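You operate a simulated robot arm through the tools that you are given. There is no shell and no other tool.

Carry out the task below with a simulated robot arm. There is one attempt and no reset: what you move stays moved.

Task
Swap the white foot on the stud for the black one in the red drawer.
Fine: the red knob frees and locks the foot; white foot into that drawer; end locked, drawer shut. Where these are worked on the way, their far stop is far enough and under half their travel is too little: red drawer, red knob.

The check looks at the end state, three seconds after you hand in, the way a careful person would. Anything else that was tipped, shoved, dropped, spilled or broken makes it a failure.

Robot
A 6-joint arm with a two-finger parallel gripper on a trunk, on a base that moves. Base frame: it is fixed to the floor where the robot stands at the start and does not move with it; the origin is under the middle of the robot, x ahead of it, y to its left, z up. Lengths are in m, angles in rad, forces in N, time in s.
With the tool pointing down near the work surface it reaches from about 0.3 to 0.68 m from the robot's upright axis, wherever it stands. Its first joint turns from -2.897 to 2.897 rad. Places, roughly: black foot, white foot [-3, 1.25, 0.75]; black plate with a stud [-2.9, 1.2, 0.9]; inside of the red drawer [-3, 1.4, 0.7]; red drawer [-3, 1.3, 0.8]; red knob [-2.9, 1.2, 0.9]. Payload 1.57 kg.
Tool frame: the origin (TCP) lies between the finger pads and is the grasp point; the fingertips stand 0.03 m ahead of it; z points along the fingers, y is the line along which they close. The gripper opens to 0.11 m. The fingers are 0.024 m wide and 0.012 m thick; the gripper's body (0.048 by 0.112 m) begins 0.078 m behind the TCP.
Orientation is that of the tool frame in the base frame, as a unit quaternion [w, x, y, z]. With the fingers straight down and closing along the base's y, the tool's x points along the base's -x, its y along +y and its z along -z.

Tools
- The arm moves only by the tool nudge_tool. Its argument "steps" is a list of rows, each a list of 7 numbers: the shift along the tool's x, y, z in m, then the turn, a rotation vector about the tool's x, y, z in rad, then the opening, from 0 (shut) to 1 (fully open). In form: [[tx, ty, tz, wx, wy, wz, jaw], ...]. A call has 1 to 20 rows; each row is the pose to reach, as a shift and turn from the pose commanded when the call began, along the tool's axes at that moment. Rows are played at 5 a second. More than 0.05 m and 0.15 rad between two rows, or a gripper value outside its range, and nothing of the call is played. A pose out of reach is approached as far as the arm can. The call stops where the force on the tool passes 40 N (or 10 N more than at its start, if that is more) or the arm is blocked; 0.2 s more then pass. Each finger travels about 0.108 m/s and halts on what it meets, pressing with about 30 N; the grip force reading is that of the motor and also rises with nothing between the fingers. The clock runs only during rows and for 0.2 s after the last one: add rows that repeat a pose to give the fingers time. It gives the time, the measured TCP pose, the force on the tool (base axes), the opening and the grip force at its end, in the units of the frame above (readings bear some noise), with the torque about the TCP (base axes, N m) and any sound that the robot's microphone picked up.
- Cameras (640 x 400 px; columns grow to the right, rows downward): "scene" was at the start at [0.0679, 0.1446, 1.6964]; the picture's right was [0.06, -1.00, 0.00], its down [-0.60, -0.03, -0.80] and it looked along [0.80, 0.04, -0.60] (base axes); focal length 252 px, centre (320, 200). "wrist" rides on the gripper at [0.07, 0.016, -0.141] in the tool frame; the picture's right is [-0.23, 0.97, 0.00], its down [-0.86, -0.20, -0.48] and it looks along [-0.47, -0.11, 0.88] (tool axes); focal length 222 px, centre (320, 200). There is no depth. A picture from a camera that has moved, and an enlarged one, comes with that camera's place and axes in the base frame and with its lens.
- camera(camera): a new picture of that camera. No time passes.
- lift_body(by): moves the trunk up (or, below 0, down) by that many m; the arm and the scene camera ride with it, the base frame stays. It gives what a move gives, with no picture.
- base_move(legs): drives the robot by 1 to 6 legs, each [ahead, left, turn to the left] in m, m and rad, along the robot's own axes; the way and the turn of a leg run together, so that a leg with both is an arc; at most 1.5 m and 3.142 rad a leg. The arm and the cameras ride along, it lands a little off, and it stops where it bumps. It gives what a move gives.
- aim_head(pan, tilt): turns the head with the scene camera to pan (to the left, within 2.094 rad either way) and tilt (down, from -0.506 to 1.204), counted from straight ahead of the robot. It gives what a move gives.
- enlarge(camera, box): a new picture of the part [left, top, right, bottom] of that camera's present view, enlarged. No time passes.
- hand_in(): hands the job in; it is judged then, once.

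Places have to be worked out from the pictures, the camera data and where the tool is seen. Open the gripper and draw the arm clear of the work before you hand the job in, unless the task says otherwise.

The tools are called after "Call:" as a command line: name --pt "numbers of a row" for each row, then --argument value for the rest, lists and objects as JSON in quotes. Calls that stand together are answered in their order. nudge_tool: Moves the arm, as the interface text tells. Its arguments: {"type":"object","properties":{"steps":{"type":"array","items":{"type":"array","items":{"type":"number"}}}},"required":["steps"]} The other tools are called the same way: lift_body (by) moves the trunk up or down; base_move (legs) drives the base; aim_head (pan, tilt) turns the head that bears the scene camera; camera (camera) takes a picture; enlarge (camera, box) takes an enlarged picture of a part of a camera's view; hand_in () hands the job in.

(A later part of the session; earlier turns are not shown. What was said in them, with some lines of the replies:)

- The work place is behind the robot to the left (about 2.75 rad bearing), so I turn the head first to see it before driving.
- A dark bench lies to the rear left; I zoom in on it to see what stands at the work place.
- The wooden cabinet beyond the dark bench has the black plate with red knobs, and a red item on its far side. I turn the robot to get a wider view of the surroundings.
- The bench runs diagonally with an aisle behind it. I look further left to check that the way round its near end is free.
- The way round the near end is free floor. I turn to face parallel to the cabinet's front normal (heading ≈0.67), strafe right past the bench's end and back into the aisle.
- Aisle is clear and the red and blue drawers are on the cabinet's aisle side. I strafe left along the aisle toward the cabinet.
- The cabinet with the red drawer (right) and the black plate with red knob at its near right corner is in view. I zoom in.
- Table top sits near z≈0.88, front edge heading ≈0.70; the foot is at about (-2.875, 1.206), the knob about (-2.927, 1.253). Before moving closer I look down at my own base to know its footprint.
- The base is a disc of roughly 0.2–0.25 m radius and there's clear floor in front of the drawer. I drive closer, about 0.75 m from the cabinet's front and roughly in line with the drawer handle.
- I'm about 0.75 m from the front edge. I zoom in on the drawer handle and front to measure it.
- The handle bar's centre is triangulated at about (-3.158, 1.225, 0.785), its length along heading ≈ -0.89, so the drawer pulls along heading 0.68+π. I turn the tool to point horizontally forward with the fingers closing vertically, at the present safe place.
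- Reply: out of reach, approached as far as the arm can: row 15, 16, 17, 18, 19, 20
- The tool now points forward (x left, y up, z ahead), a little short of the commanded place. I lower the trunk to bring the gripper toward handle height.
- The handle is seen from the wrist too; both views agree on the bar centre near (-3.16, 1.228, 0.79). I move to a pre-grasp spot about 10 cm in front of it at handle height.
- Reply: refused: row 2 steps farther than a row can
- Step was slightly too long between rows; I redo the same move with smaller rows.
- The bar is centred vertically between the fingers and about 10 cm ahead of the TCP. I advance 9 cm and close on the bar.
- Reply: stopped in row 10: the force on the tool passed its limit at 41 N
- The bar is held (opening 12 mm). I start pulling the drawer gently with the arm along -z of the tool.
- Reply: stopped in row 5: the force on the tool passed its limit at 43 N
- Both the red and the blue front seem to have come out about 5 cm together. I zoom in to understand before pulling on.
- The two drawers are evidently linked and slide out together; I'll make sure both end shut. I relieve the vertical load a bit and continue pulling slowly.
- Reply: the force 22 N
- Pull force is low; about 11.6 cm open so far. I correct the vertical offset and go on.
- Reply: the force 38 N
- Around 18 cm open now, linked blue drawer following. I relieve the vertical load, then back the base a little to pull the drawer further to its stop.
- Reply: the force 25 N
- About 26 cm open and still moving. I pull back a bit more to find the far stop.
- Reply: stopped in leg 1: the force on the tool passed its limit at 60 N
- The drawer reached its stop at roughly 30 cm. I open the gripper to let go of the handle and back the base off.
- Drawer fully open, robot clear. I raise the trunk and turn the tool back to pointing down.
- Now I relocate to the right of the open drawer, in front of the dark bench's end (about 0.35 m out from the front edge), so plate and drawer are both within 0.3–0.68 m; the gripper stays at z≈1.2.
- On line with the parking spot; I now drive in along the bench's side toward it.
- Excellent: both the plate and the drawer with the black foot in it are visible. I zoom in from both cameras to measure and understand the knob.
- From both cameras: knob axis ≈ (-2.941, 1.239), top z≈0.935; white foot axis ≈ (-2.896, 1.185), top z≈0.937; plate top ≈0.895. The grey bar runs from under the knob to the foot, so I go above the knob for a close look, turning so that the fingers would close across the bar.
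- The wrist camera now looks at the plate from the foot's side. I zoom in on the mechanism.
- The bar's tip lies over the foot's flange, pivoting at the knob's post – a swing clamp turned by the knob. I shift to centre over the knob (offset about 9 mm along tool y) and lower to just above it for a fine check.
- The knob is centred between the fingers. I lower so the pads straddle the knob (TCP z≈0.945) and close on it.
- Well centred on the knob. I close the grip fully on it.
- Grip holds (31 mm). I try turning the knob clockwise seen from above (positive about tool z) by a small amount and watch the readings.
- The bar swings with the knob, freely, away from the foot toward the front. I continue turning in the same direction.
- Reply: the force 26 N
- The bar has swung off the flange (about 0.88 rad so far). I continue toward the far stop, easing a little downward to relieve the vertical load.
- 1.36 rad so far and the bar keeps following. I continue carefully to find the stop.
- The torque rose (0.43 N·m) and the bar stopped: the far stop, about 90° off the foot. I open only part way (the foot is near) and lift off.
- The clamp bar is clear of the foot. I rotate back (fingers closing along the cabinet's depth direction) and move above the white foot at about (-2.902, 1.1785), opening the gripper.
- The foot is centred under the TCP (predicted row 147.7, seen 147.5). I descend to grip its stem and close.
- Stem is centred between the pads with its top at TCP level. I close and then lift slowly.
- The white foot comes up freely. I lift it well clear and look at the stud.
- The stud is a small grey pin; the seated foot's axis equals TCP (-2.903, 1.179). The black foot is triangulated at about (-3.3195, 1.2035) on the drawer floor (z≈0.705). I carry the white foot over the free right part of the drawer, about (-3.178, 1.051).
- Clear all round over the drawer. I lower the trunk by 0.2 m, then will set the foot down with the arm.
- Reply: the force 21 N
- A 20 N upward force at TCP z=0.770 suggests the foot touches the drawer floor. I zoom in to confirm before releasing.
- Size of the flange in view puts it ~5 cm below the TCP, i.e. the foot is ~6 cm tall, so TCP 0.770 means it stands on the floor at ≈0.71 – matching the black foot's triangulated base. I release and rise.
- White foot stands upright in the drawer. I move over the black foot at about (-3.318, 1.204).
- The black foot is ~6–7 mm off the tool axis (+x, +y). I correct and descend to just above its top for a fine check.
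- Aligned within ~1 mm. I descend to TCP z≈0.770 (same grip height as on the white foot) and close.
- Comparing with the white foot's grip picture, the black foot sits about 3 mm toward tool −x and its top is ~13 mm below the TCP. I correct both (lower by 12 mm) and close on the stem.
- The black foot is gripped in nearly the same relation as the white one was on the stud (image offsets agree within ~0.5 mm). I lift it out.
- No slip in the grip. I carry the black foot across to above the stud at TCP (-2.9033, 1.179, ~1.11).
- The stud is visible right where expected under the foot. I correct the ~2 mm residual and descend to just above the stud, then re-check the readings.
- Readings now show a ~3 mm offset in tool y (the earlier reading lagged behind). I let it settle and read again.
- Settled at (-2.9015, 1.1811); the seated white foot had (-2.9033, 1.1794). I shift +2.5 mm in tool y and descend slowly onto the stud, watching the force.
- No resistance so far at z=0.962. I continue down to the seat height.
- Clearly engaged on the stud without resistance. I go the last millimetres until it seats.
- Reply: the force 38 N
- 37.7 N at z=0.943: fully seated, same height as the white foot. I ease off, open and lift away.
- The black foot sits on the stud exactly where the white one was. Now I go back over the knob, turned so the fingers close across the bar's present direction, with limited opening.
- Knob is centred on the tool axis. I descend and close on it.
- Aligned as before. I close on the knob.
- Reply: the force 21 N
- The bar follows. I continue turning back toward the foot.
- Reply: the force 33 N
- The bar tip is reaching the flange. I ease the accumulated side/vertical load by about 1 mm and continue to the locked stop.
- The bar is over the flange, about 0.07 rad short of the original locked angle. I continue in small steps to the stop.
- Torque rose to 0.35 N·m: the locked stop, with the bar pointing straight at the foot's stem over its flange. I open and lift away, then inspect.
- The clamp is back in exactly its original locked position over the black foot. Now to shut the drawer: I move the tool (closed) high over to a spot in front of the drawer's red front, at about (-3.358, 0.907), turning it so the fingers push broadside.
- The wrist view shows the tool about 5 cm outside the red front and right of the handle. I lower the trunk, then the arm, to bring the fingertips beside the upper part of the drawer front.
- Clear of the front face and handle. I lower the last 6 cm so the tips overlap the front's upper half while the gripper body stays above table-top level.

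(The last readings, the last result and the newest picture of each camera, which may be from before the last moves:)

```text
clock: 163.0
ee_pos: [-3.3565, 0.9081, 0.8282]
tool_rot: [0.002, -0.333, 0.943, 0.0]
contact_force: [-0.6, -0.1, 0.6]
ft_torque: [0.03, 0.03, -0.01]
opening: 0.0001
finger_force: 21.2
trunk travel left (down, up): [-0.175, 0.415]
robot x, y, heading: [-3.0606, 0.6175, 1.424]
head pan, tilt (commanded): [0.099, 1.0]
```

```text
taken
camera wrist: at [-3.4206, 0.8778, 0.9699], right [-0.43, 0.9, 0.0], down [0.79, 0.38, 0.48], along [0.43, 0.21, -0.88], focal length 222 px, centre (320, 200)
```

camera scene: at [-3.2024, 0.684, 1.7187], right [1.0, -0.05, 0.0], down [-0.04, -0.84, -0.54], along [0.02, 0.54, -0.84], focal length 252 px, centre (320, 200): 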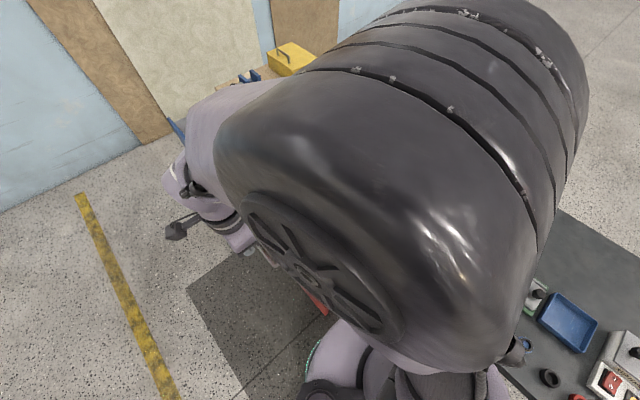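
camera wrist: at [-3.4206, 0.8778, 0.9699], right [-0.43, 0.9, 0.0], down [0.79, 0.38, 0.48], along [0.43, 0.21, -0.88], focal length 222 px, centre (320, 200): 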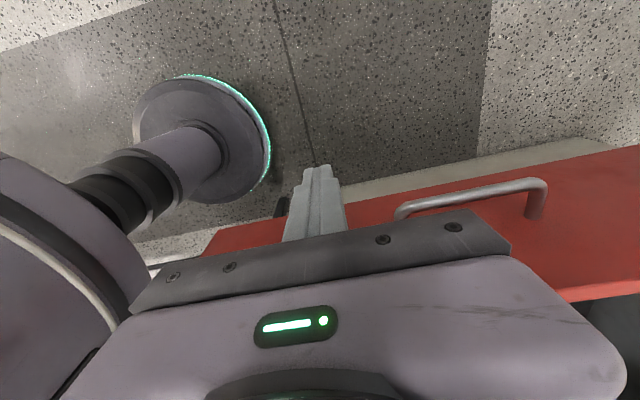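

Tool x points exactly away from the cabinet, so I push along −x slowly.

Call:
nudge_tool --pt "-0.008 0 0 0 0 0 0" --pt "-0.016 0 0 0 0 0 0" --pt "-0.024 0 0 0 0 0 0" --pt "-0.03 0 0 0 0 0 0" --pt "-0.036 0 0 0 0 0 0" --pt "-0.042 0 0 0 0 0 0" --pt "-0.048 0 0 0 0 0 0" --pt "-0.054 0 0 0 0 0 0" --pt "-0.06 0 0 0 0 0 0" --pt "-0.066 0 0 0 0 0 0" --pt "-0.072 0 0 0 0 0 0" --pt "-0.078 0 0 0 0 0 0" --pt "-0.084 0 0 0 0 0 0" --pt "-0.09 0 0 0 0 0 0" --pt "-0.096 0 0 0 0 0 0" --pt "-0.102 0 0 0 0 0 0" --pt "-0.108 0 0 0 0 0 0" --pt "-0.114 0 0 0 0 0 0" --pt "-0.12 0 0 0 0 0 0"

Call:
camera --camera "wrist"

Call:
camera --camera "scene"

```text
clock: 167.0
ee_pos: [-3.2624, 0.9834, 0.8292]
tool_rot: [0.002, -0.332, 0.943, 0.0]
contact_force: [0.3, -0.5, 0.0]
ft_torque: [-0.01, -0.01, 0.01]
opening: 0.0001
finger_force: 21.8
trunk travel left (down, up): [-0.175, 0.415]
robot x, y, heading: [-3.065, 0.6152, 1.428]
head pan, tilt (commanded): [0.099, 1.0]
```

```text
taken
camera wrist: at [-3.3266, 0.9529, 0.9714], right [-0.43, 0.9, 0.0], down [0.79, 0.38, 0.48], along [0.43, 0.21, -0.88], focal length 222 px, centre (320, 200)
```

wrist: 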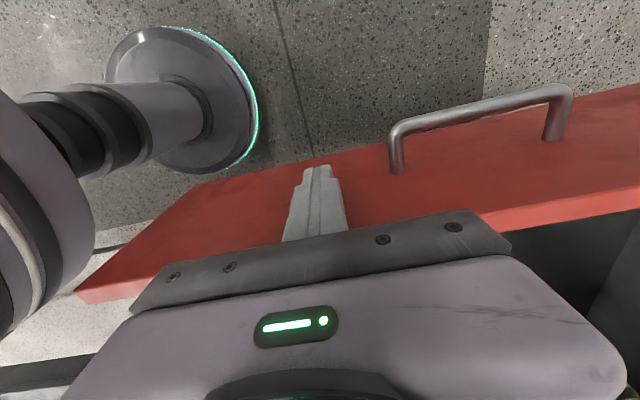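

```text
taken
camera scene: at [-3.2019, 0.6844, 1.5688], right [1.0, -0.05, 0.0], down [-0.04, -0.84, -0.54], along [0.02, 0.54, -0.84], focal length 252 px, centre (320, 200)
```

scene: 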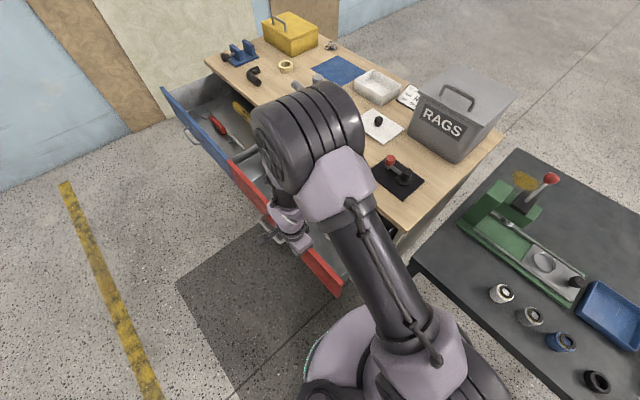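

The drawer slides in easily with the blue one following. I keep pushing.

Call:
nudge_tool --pt "-0.006 0 0 0 0 0 0" --pt "-0.012 0 0 0 0 0 0" --pt "-0.018 0 0 0 0 0 0" --pt "-0.024 0 0 0 0 0 0" --pt "-0.03 0 0 0 0 0 0" --pt "-0.036 0 0 0 0 0 0" --pt "-0.042 0 0 0 0 0 0" --pt "-0.048 0 0 0 0 0 0" --pt "-0.054 0 0 0 0 0 0" --pt "-0.06 0 0 0 0 0 0" --pt "-0.066 0 0 0 0 0 0" --pt "-0.072 0 0 0 0 0 0" --pt "-0.078 0 0 0 0 0 0" --pt "-0.084 0 0 0 0 0 0" --pt "-0.09 0 0 0 0 0 0" --pt "-0.096 0 0 0 0 0 0" --pt "-0.102 0 0 0 0 0 0" --pt "-0.108 0 0 0 0 0 0" --pt "-0.114 0 0 0 0 0 0" --pt "-0.12 0 0 0 0 0 0"

Call:
camera --camera "wrist"

Call:
camera --camera "scene"

```text
clock: 171.2
ee_pos: [-3.1684, 1.0574, 0.8288]
tool_rot: [0.001, -0.331, 0.943, -0.001]
contact_force: [0.4, 0.8, -0.2]
ft_torque: [0.02, 0.02, 0.03]
opening: 0.0002
finger_force: 21.2
trunk travel left (down, up): [-0.175, 0.415]
robot x, y, heading: [-3.0664, 0.6172, 1.424]
head pan, tilt (commanded): [0.099, 1.0]
```

```text
taken
camera wrist: at [-3.2326, 1.0278, 0.9716], right [-0.43, 0.9, 0.0], down [0.79, 0.38, 0.48], along [0.43, 0.21, -0.88], focal length 222 px, centre (320, 200)
```

wrist: 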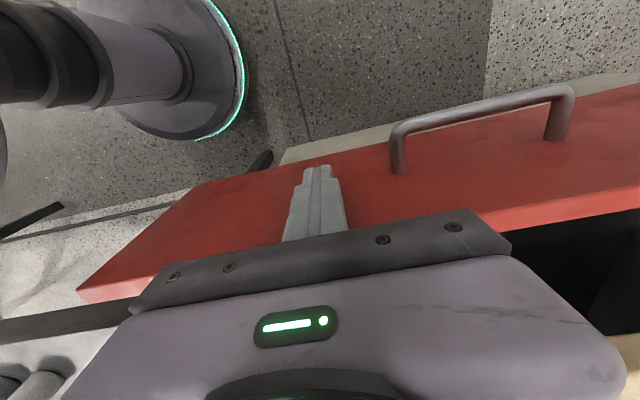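

```text
taken
camera scene: at [-3.2019, 0.6844, 1.5687], right [1.0, -0.05, 0.0], down [-0.04, -0.84, -0.54], along [0.02, 0.54, -0.84], focal length 252 px, centre (320, 200)
```

scene: 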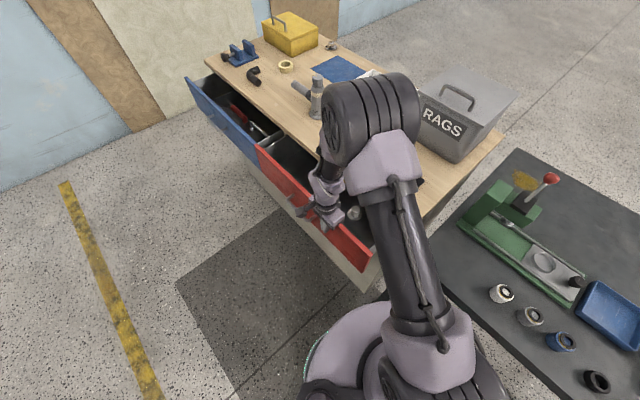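

Going well; about 14 cm remain. I continue, raising 8 mm for clearance over the table edge.

Call:
nudge_tool --pt "-0.006 0 -0.002 0 0 0 0" --pt "-0.012 0 -0.004 0 0 0 0" --pt "-0.018 0 -0.006 0 0 0 0" --pt "-0.024 0 -0.008 0 0 0 0" --pt "-0.03 0 -0.008 0 0 0 0" --pt "-0.036 0 -0.008 0 0 0 0" --pt "-0.042 0 -0.008 0 0 0 0" --pt "-0.048 0 -0.008 0 0 0 0" --pt "-0.054 0 -0.008 0 0 0 0" --pt "-0.06 0 -0.008 0 0 0 0" --pt "-0.066 0 -0.008 0 0 0 0" --pt "-0.072 0 -0.008 0 0 0 0" --pt "-0.078 0 -0.008 0 0 0 0" --pt "-0.084 0 -0.008 0 0 0 0" --pt "-0.09 0 -0.008 0 0 0 0" --pt "-0.096 0 -0.008 0 0 0 0" --pt "-0.102 0 -0.008 0 0 0 0"

Call:
camera --camera "wrist"

Call:
camera --camera "scene"

```text
clock: 174.8
ee_pos: [-3.0883, 1.1231, 0.8386]
tool_rot: [0.001, -0.332, 0.943, 0.0]
contact_force: [-0.6, -0.7, 0.2]
ft_torque: [-0.01, 0.01, 0.03]
opening: 0.0
finger_force: 20.8
trunk travel left (down, up): [-0.175, 0.415]
robot x, y, heading: [-3.0674, 0.6122, 1.426]
head pan, tilt (commanded): [0.099, 1.0]
```

```text
taken
camera wrist: at [-3.1535, 1.0924, 0.98], right [-0.43, 0.9, 0.0], down [0.79, 0.38, 0.48], along [0.43, 0.21, -0.88], focal length 222 px, centre (320, 200)
```

wrist: 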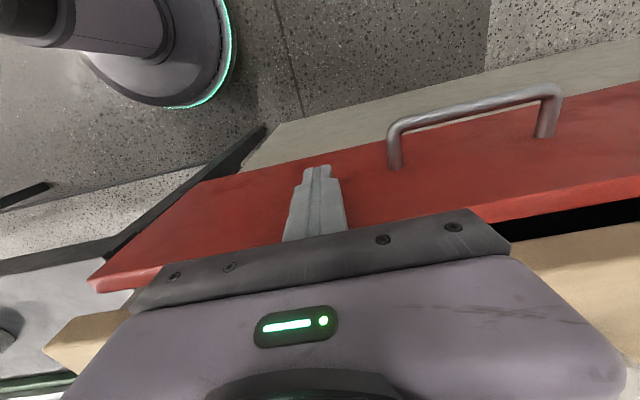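

```text
taken
camera scene: at [-3.2019, 0.6843, 1.5688], right [1.0, -0.05, 0.0], down [-0.04, -0.84, -0.54], along [0.02, 0.54, -0.84], focal length 252 px, centre (320, 200)
```

scene: 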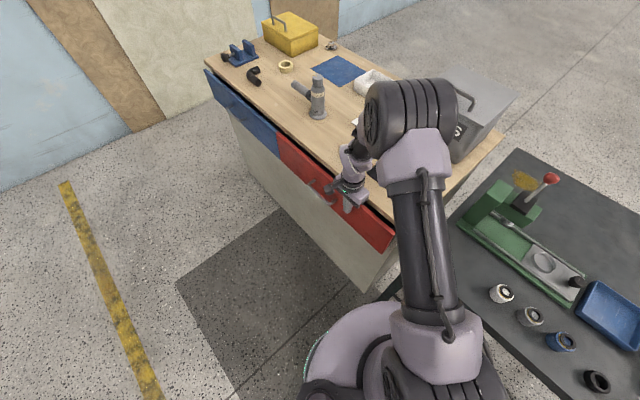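

About 4 cm remain. I push slowly until it meets its stop.

Call:
nudge_tool --pt "-0.005 0 0 0 0 0 0" --pt "-0.01 0 0 0 0 0 0" --pt "-0.015 0 0 0 0 0 0" --pt "-0.02 0 0 0 0 0 0" --pt "-0.024 0 0 0 0 0 0" --pt "-0.028 0 0 0 0 0 0" --pt "-0.031 0 0 0 0 0 0" --pt "-0.034 0 0 0 0 0 0" --pt "-0.037 0 0 0 0 0 0" --pt "-0.04 0 0 0 0 0 0" --pt "-0.043 0 0 0 0 0 0" --pt "-0.046 0 0 0 0 0 0" --pt "-0.049 0 0 0 0 0 0" --pt "-0.052 0 0 0 0 0 0"

Call:
camera --camera "wrist"

Call:
camera --camera "scene"

```text
clock: 176.6
ee_pos: [-3.0685, 1.1384, 0.84]
tool_rot: [0.001, -0.335, 0.942, -0.003]
contact_force: [-13.0, -7.6, 4.6]
ft_torque: [0.44, -0.5, 0.18]
opening: 0.0
finger_force: 21.6
trunk travel left (down, up): [-0.175, 0.415]
robot x, y, heading: [-3.0684, 0.6183, 1.421]
head pan, tilt (commanded): [0.099, 1.0]
stopped in row 9: the force on the tool passed its limit at 44 N (the readings are from after the stop); the commanded pose is now the measured one
```

```text
taken
camera wrist: at [-3.133, 1.1095, 0.9812], right [-0.44, 0.9, -0.01], down [0.79, 0.39, 0.48], along [0.43, 0.21, -0.88], focal length 222 px, centre (320, 200)
```

wrist: 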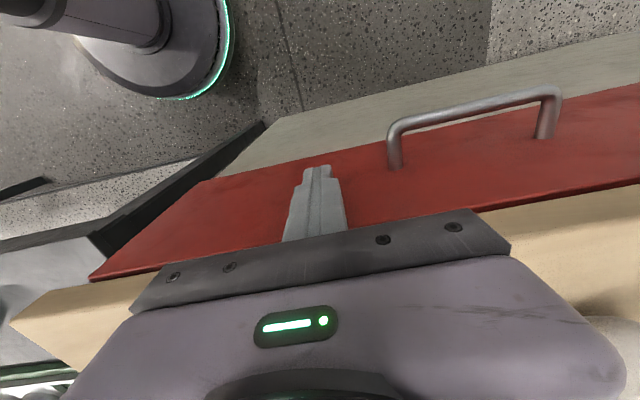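

```text
taken
camera scene: at [-3.2047, 0.6819, 1.5687], right [1.0, -0.04, 0.0], down [-0.04, -0.84, -0.54], along [0.02, 0.54, -0.84], focal length 252 px, centre (320, 200)
```

scene: 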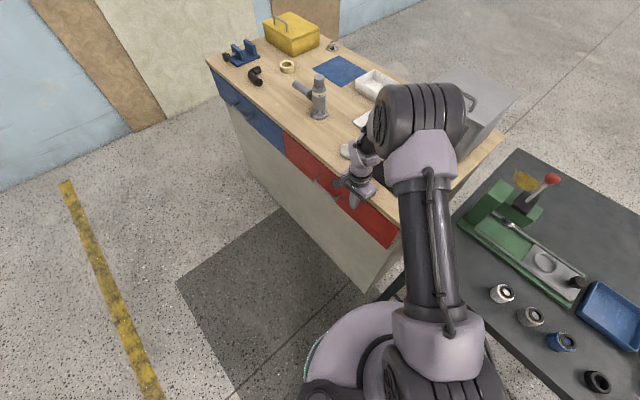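

Force limit reached (44 N). I check whether both drawers are fully flush with the cabinet.

Call:
enlarge --camera "wrist" --box '[440, 100, 640, 260]'

Call:
enlarge --camera "scene" --box '[190, 40, 430, 260]'

```text
2.50 times, centred on (540, 180) of wrist
camera zoom: at [-3.133, 1.1095, 0.9812], right [-0.44, 0.9, -0.01], down [0.79, 0.39, 0.48], along [0.43, 0.21, -0.88], focal length 555 px, centre (-230, 250)
```

zoom: 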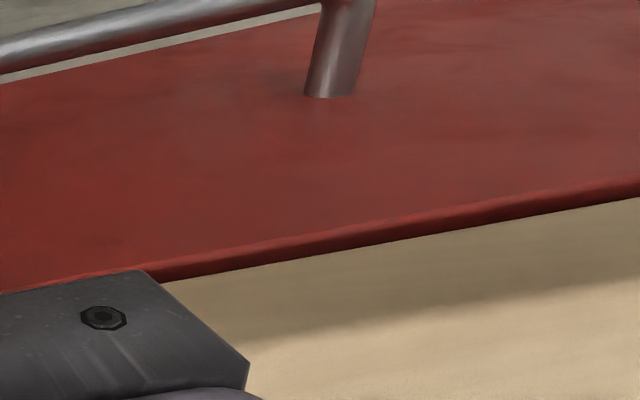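

```text
1.82 times, centred on (310, 150) of scene
camera zoom: at [-3.2047, 0.6819, 1.5687], right [1.0, -0.04, 0.0], down [-0.04, -0.84, -0.54], along [0.02, 0.54, -0.84], focal length 458 px, centre (338, 291)
```

zoom: 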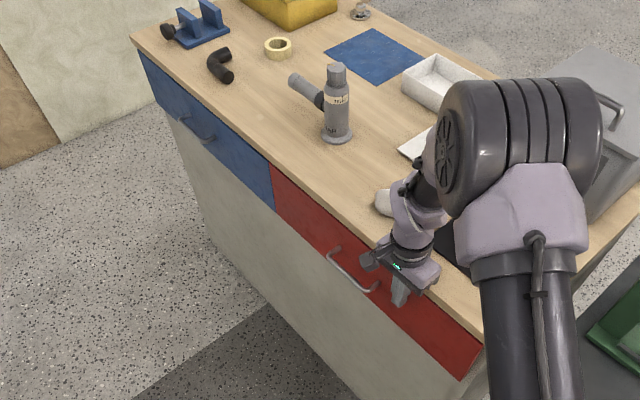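

It looks flush. I give one more gentle push to confirm it's at its stop.

Call:
nudge_tool --pt "-0.002 0 0 0 0 0 0" --pt "-0.004 0 0 0 0 0 0" --pt "-0.006 0 0 0 0 0 0" --pt "-0.008 0 0 0 0 0 0" --pt "-0.01 0 0 0 0 0 0" --pt "-0.012 0 0 0 0 0 0" --pt "-0.014 0 0 0 0 0 0"

Call:
enlarge --camera "wrist" --box '[440, 100, 640, 260]'

```text
clock: 177.2
ee_pos: [-3.0694, 1.1393, 0.839]
tool_rot: [0.0, -0.334, 0.942, -0.004]
contact_force: [-13.0, -9.7, 6.8]
ft_torque: [0.63, -0.79, -0.09]
opening: 0.0
finger_force: 21.2
trunk travel left (down, up): [-0.175, 0.415]
robot x, y, heading: [-3.0649, 0.6097, 1.436]
head pan, tilt (commanded): [0.099, 1.0]
stopped in row 2: the force on the tool passed its limit at 43 N (the readings are from after the stop); the commanded pose is now the measured one
```

```text
2.50 times, centred on (540, 180) of wrist
camera zoom: at [-3.1329, 1.1097, 0.9807], right [-0.44, 0.9, -0.01], down [0.79, 0.39, 0.48], along [0.43, 0.2, -0.88], focal length 555 px, centre (-230, 250)
```

zoom: 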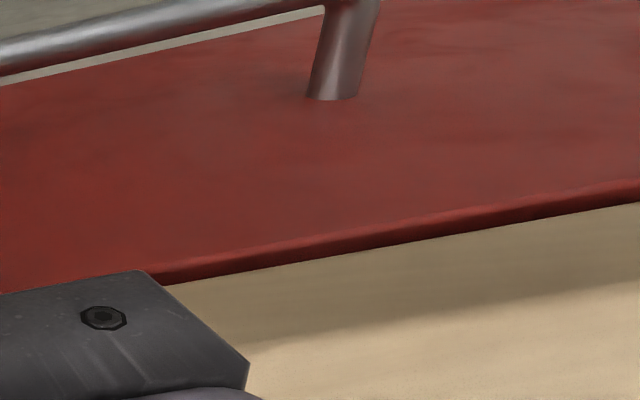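

Blocked immediately at 43 N: at its stop. I back the tool off and raise it, then inspect the fronts.

Call:
nudge_tool --pt "0.02 0 0 0 0 0 0" --pt "0.05 0 0 0 0 0 0" --pt "0.08 0 0 0 0 0 0" --pt "0.1 0 0 0 0 0 0" --pt "0.1 0 -0.04 0 0 0 0" --pt "0.1 0 -0.08 0 0 0 0" --pt "0.1 0 -0.12 0 0 0 0" --pt "0.1 0 -0.16 0 0 0 0" --pt "0.1 0 -0.2 0 0 0 0.2" --pt "0.1 0 -0.2 0 0 0 0.5"

Call:
lift_body --by 0.2

Call:
camera --camera "scene"

Call:
camera --camera "wrist"

```text
clock: 179.3
ee_pos: [-3.1457, 1.0786, 1.0394]
tool_rot: [0.0, -0.334, 0.943, -0.003]
contact_force: [0.2, -0.1, 0.9]
ft_torque: [-0.01, -0.01, -0.01]
opening: 0.0549
finger_force: 0.2
trunk travel left (down, up): [-0.175, 0.415]
robot x, y, heading: [-3.0669, 0.6138, 1.43]
head pan, tilt (commanded): [0.099, 1.0]
```

```text
clock: 181.5
ee_pos: [-3.1449, 1.0799, 1.2387]
tool_rot: [-0.001, -0.335, 0.942, -0.004]
contact_force: [0.4, -0.1, 0.4]
ft_torque: [-0.01, 0.02, -0.04]
opening: 0.0548
finger_force: 0.0
trunk travel left (down, up): [-0.375, 0.215]
robot x, y, heading: [-3.064, 0.6156, 1.432]
head pan, tilt (commanded): [0.099, 1.0]
```

```text
taken
camera scene: at [-3.2032, 0.6834, 1.7686], right [1.0, -0.04, 0.0], down [-0.04, -0.84, -0.54], along [0.02, 0.54, -0.84], focal length 252 px, centre (320, 200)
```

scene: 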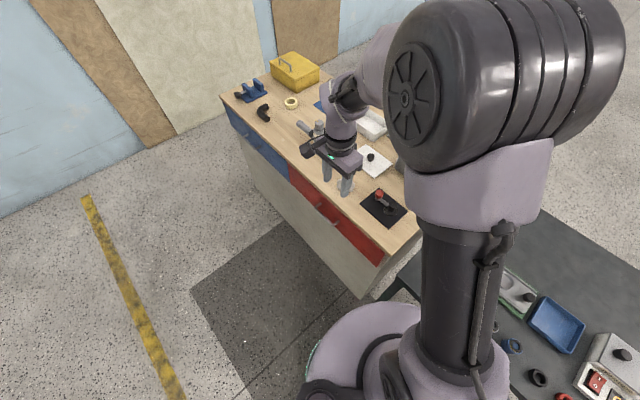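

```text
taken
camera wrist: at [-3.2092, 1.0503, 1.3809], right [-0.44, 0.9, -0.01], down [0.79, 0.39, 0.48], along [0.43, 0.2, -0.88], focal length 222 px, centre (320, 200)
```

wrist: 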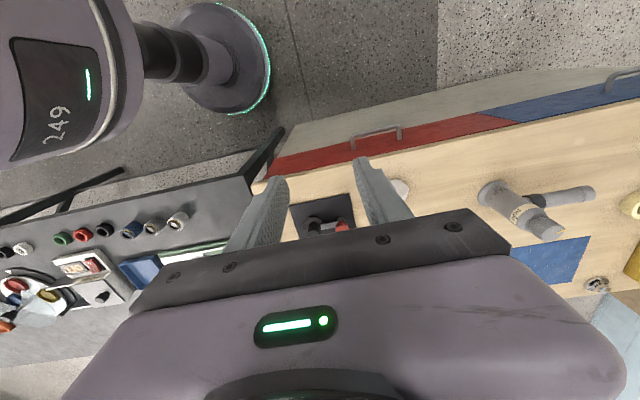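

Both drawers look shut. I back the robot out along the way I came to get a full view of the cabinet for a final check.

Call:
base_move --legs '[[-0.438, 0.41, 0]]'

Call:
aim_head --pan -0.35 --tilt 0.75

Call:
camera --camera "scene"

```text
clock: 184.9
ee_pos: [-3.6135, 0.6944, 1.2384]
tool_rot: [-0.001, -0.337, 0.941, -0.004]
contact_force: [0.3, 0.2, -0.7]
ft_torque: [0.02, -0.02, 0.04]
opening: 0.0551
finger_force: 0.1
trunk travel left (down, up): [-0.375, 0.215]
robot x, y, heading: [-3.5321, 0.2321, 1.438]
head pan, tilt (commanded): [0.099, 1.0]
```

```text
clock: 185.8
ee_pos: [-3.6129, 0.6967, 1.238]
tool_rot: [-0.001, -0.337, 0.942, -0.004]
contact_force: [-0.2, -0.1, -0.2]
ft_torque: [0.01, 0.03, 0.04]
opening: 0.055
finger_force: 0.0
trunk travel left (down, up): [-0.375, 0.215]
robot x, y, heading: [-3.5329, 0.2334, 1.438]
head pan, tilt (commanded): [-0.351, 0.75]
```

```text
taken
camera scene: at [-3.6319, 0.303, 1.7878], right [0.89, -0.46, 0.0], down [-0.32, -0.6, -0.73], along [0.34, 0.65, -0.68], focal length 252 px, centre (320, 200)
```

scene: 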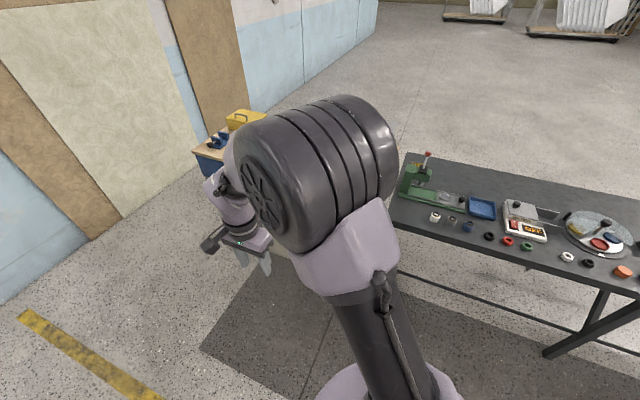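

The arm blocks the view; I turn the robot right so the arm swings out of the way and look at the cabinet to the left.

Call:
base_move --legs '[[0, 0, -1.4]]'

Call:
aim_head --pan 0.95 --tilt 0.6

Call:
camera --camera "scene"

```text
clock: 189.6
ee_pos: [-3.0894, 0.3977, 1.2383]
tool_rot: [-0.002, 0.341, 0.94, -0.002]
contact_force: [-0.4, 0.6, 0.6]
ft_torque: [0.01, -0.03, -0.03]
opening: 0.0552
finger_force: 0.0
trunk travel left (down, up): [-0.375, 0.215]
robot x, y, heading: [-3.5312, 0.2311, 0.048]
head pan, tilt (commanded): [-0.351, 0.75]
```

```text
clock: 191.1
ee_pos: [-3.0884, 0.3981, 1.2391]
tool_rot: [-0.003, 0.341, 0.94, -0.003]
contact_force: [-0.5, -1.2, -0.1]
ft_torque: [0.0, 0.02, -0.01]
opening: 0.0551
finger_force: 0.0
trunk travel left (down, up): [-0.375, 0.215]
robot x, y, heading: [-3.5309, 0.2306, 0.047]
head pan, tilt (commanded): [0.949, 0.6]
```

```text
taken
camera scene: at [-3.5083, 0.4441, 1.8007], right [0.84, -0.54, 0.0], down [-0.31, -0.48, -0.83], along [0.45, 0.69, -0.56], focal length 252 px, centre (320, 200)
```

scene: 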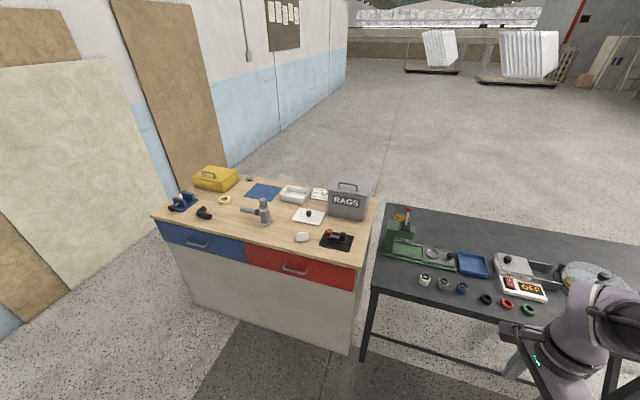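

Clear view now. I zoom in on the drawers and the plate.

Call:
enlarge --camera "scene" --box '[145, 190, 385, 310]'

Call:
enlarge --camera "scene" --box '[290, 205, 380, 265]'

Call:
enlarge --camera "scene" --box '[230, 225, 330, 290]'

```text
2.67 times, centred on (265, 250) of scene
camera zoom: at [-3.5083, 0.4441, 1.8007], right [0.84, -0.54, 0.0], down [-0.31, -0.48, -0.83], along [0.45, 0.69, -0.56], focal length 672 px, centre (467, 67)
```

zoom: 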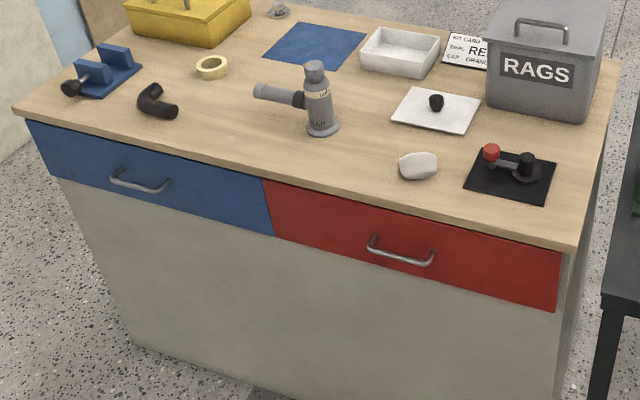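

```text
6.67 times, centred on (335, 235) of scene
camera zoom: at [-3.5083, 0.4441, 1.8007], right [0.84, -0.54, 0.0], down [-0.31, -0.48, -0.83], along [0.45, 0.69, -0.56], focal length 1681 px, centre (220, -33)
```

zoom: 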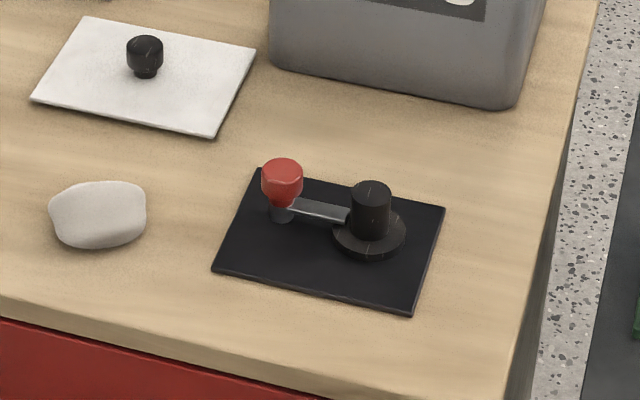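

```text
6.15 times, centred on (280, 258) of scene
camera zoom: at [-3.5083, 0.4441, 1.8007], right [0.84, -0.54, 0.0], down [-0.31, -0.48, -0.83], along [0.45, 0.69, -0.56], focal length 1552 px, centre (566, -154)
```

zoom: 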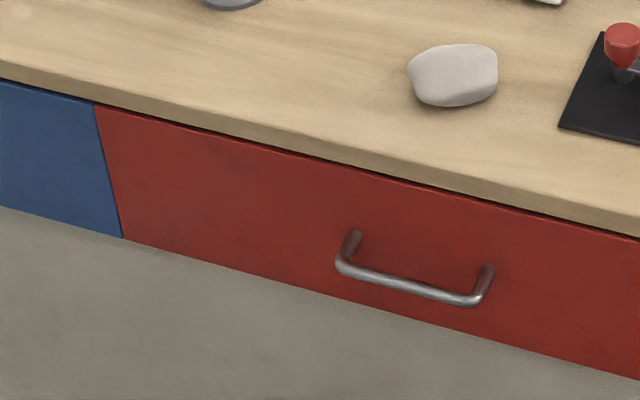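

Both drawers are flush shut, the black foot is on the stud with the bar locked over its flange, and nothing else on the table has moved. I open the gripper fully with the arm clear of the work.

Call:
nudge_tool --pt "0 0 0 0 0 0 0.8" --pt "0 0 0 0 0 0 1" --pt "0 0 0 0 0 0 1" --pt "0 0 0 0 0 0 1"

Call:
enlarge --camera "scene" --box '[145, 190, 385, 310]'

```text
clock: 192.1
ee_pos: [-3.0886, 0.3978, 1.2397]
tool_rot: [-0.002, 0.341, 0.94, -0.003]
contact_force: [0.3, 0.5, 0.1]
ft_torque: [-0.02, -0.02, 0.01]
opening: 0.1101
finger_force: 0.0
trunk travel left (down, up): [-0.375, 0.215]
robot x, y, heading: [-3.5326, 0.2303, 0.051]
head pan, tilt (commanded): [0.949, 0.6]
```

```text
2.67 times, centred on (265, 250) of scene
camera zoom: at [-3.5083, 0.4441, 1.8008], right [0.84, -0.54, 0.0], down [-0.31, -0.48, -0.83], along [0.45, 0.69, -0.56], focal length 672 px, centre (467, 67)
```

zoom: 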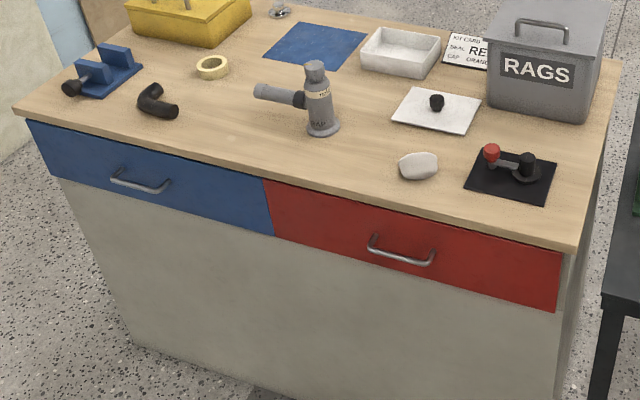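

The picture confirms the end state: black foot locked on the stud, white foot in the shut red drawer, arm clear and gripper open. I hand the job in.

Call:
hand_in

```text
The job is handed in.
```

The swap is done and handed in: the black foot is on the stud and locked, and the white foot is in the red drawer, which is shut.

- **Foot and knob:** The black foot seated at the same height as the white one had. I turned the red knob back to its stop, so the bar lies over the foot's flange as it did at the start.
- **Drawer:** I pulled the red drawer out about 30 cm, to its stop. The blue drawer is linked to it and moved with it both ways; both look flush in the last picture. The white foot was standing upright when last seen, partway through closing, but I could not see inside once the drawer was shut.
- **Surroundings:** In the last picture nothing else on the cabinet had moved. The arm is clear and the gripper is open.
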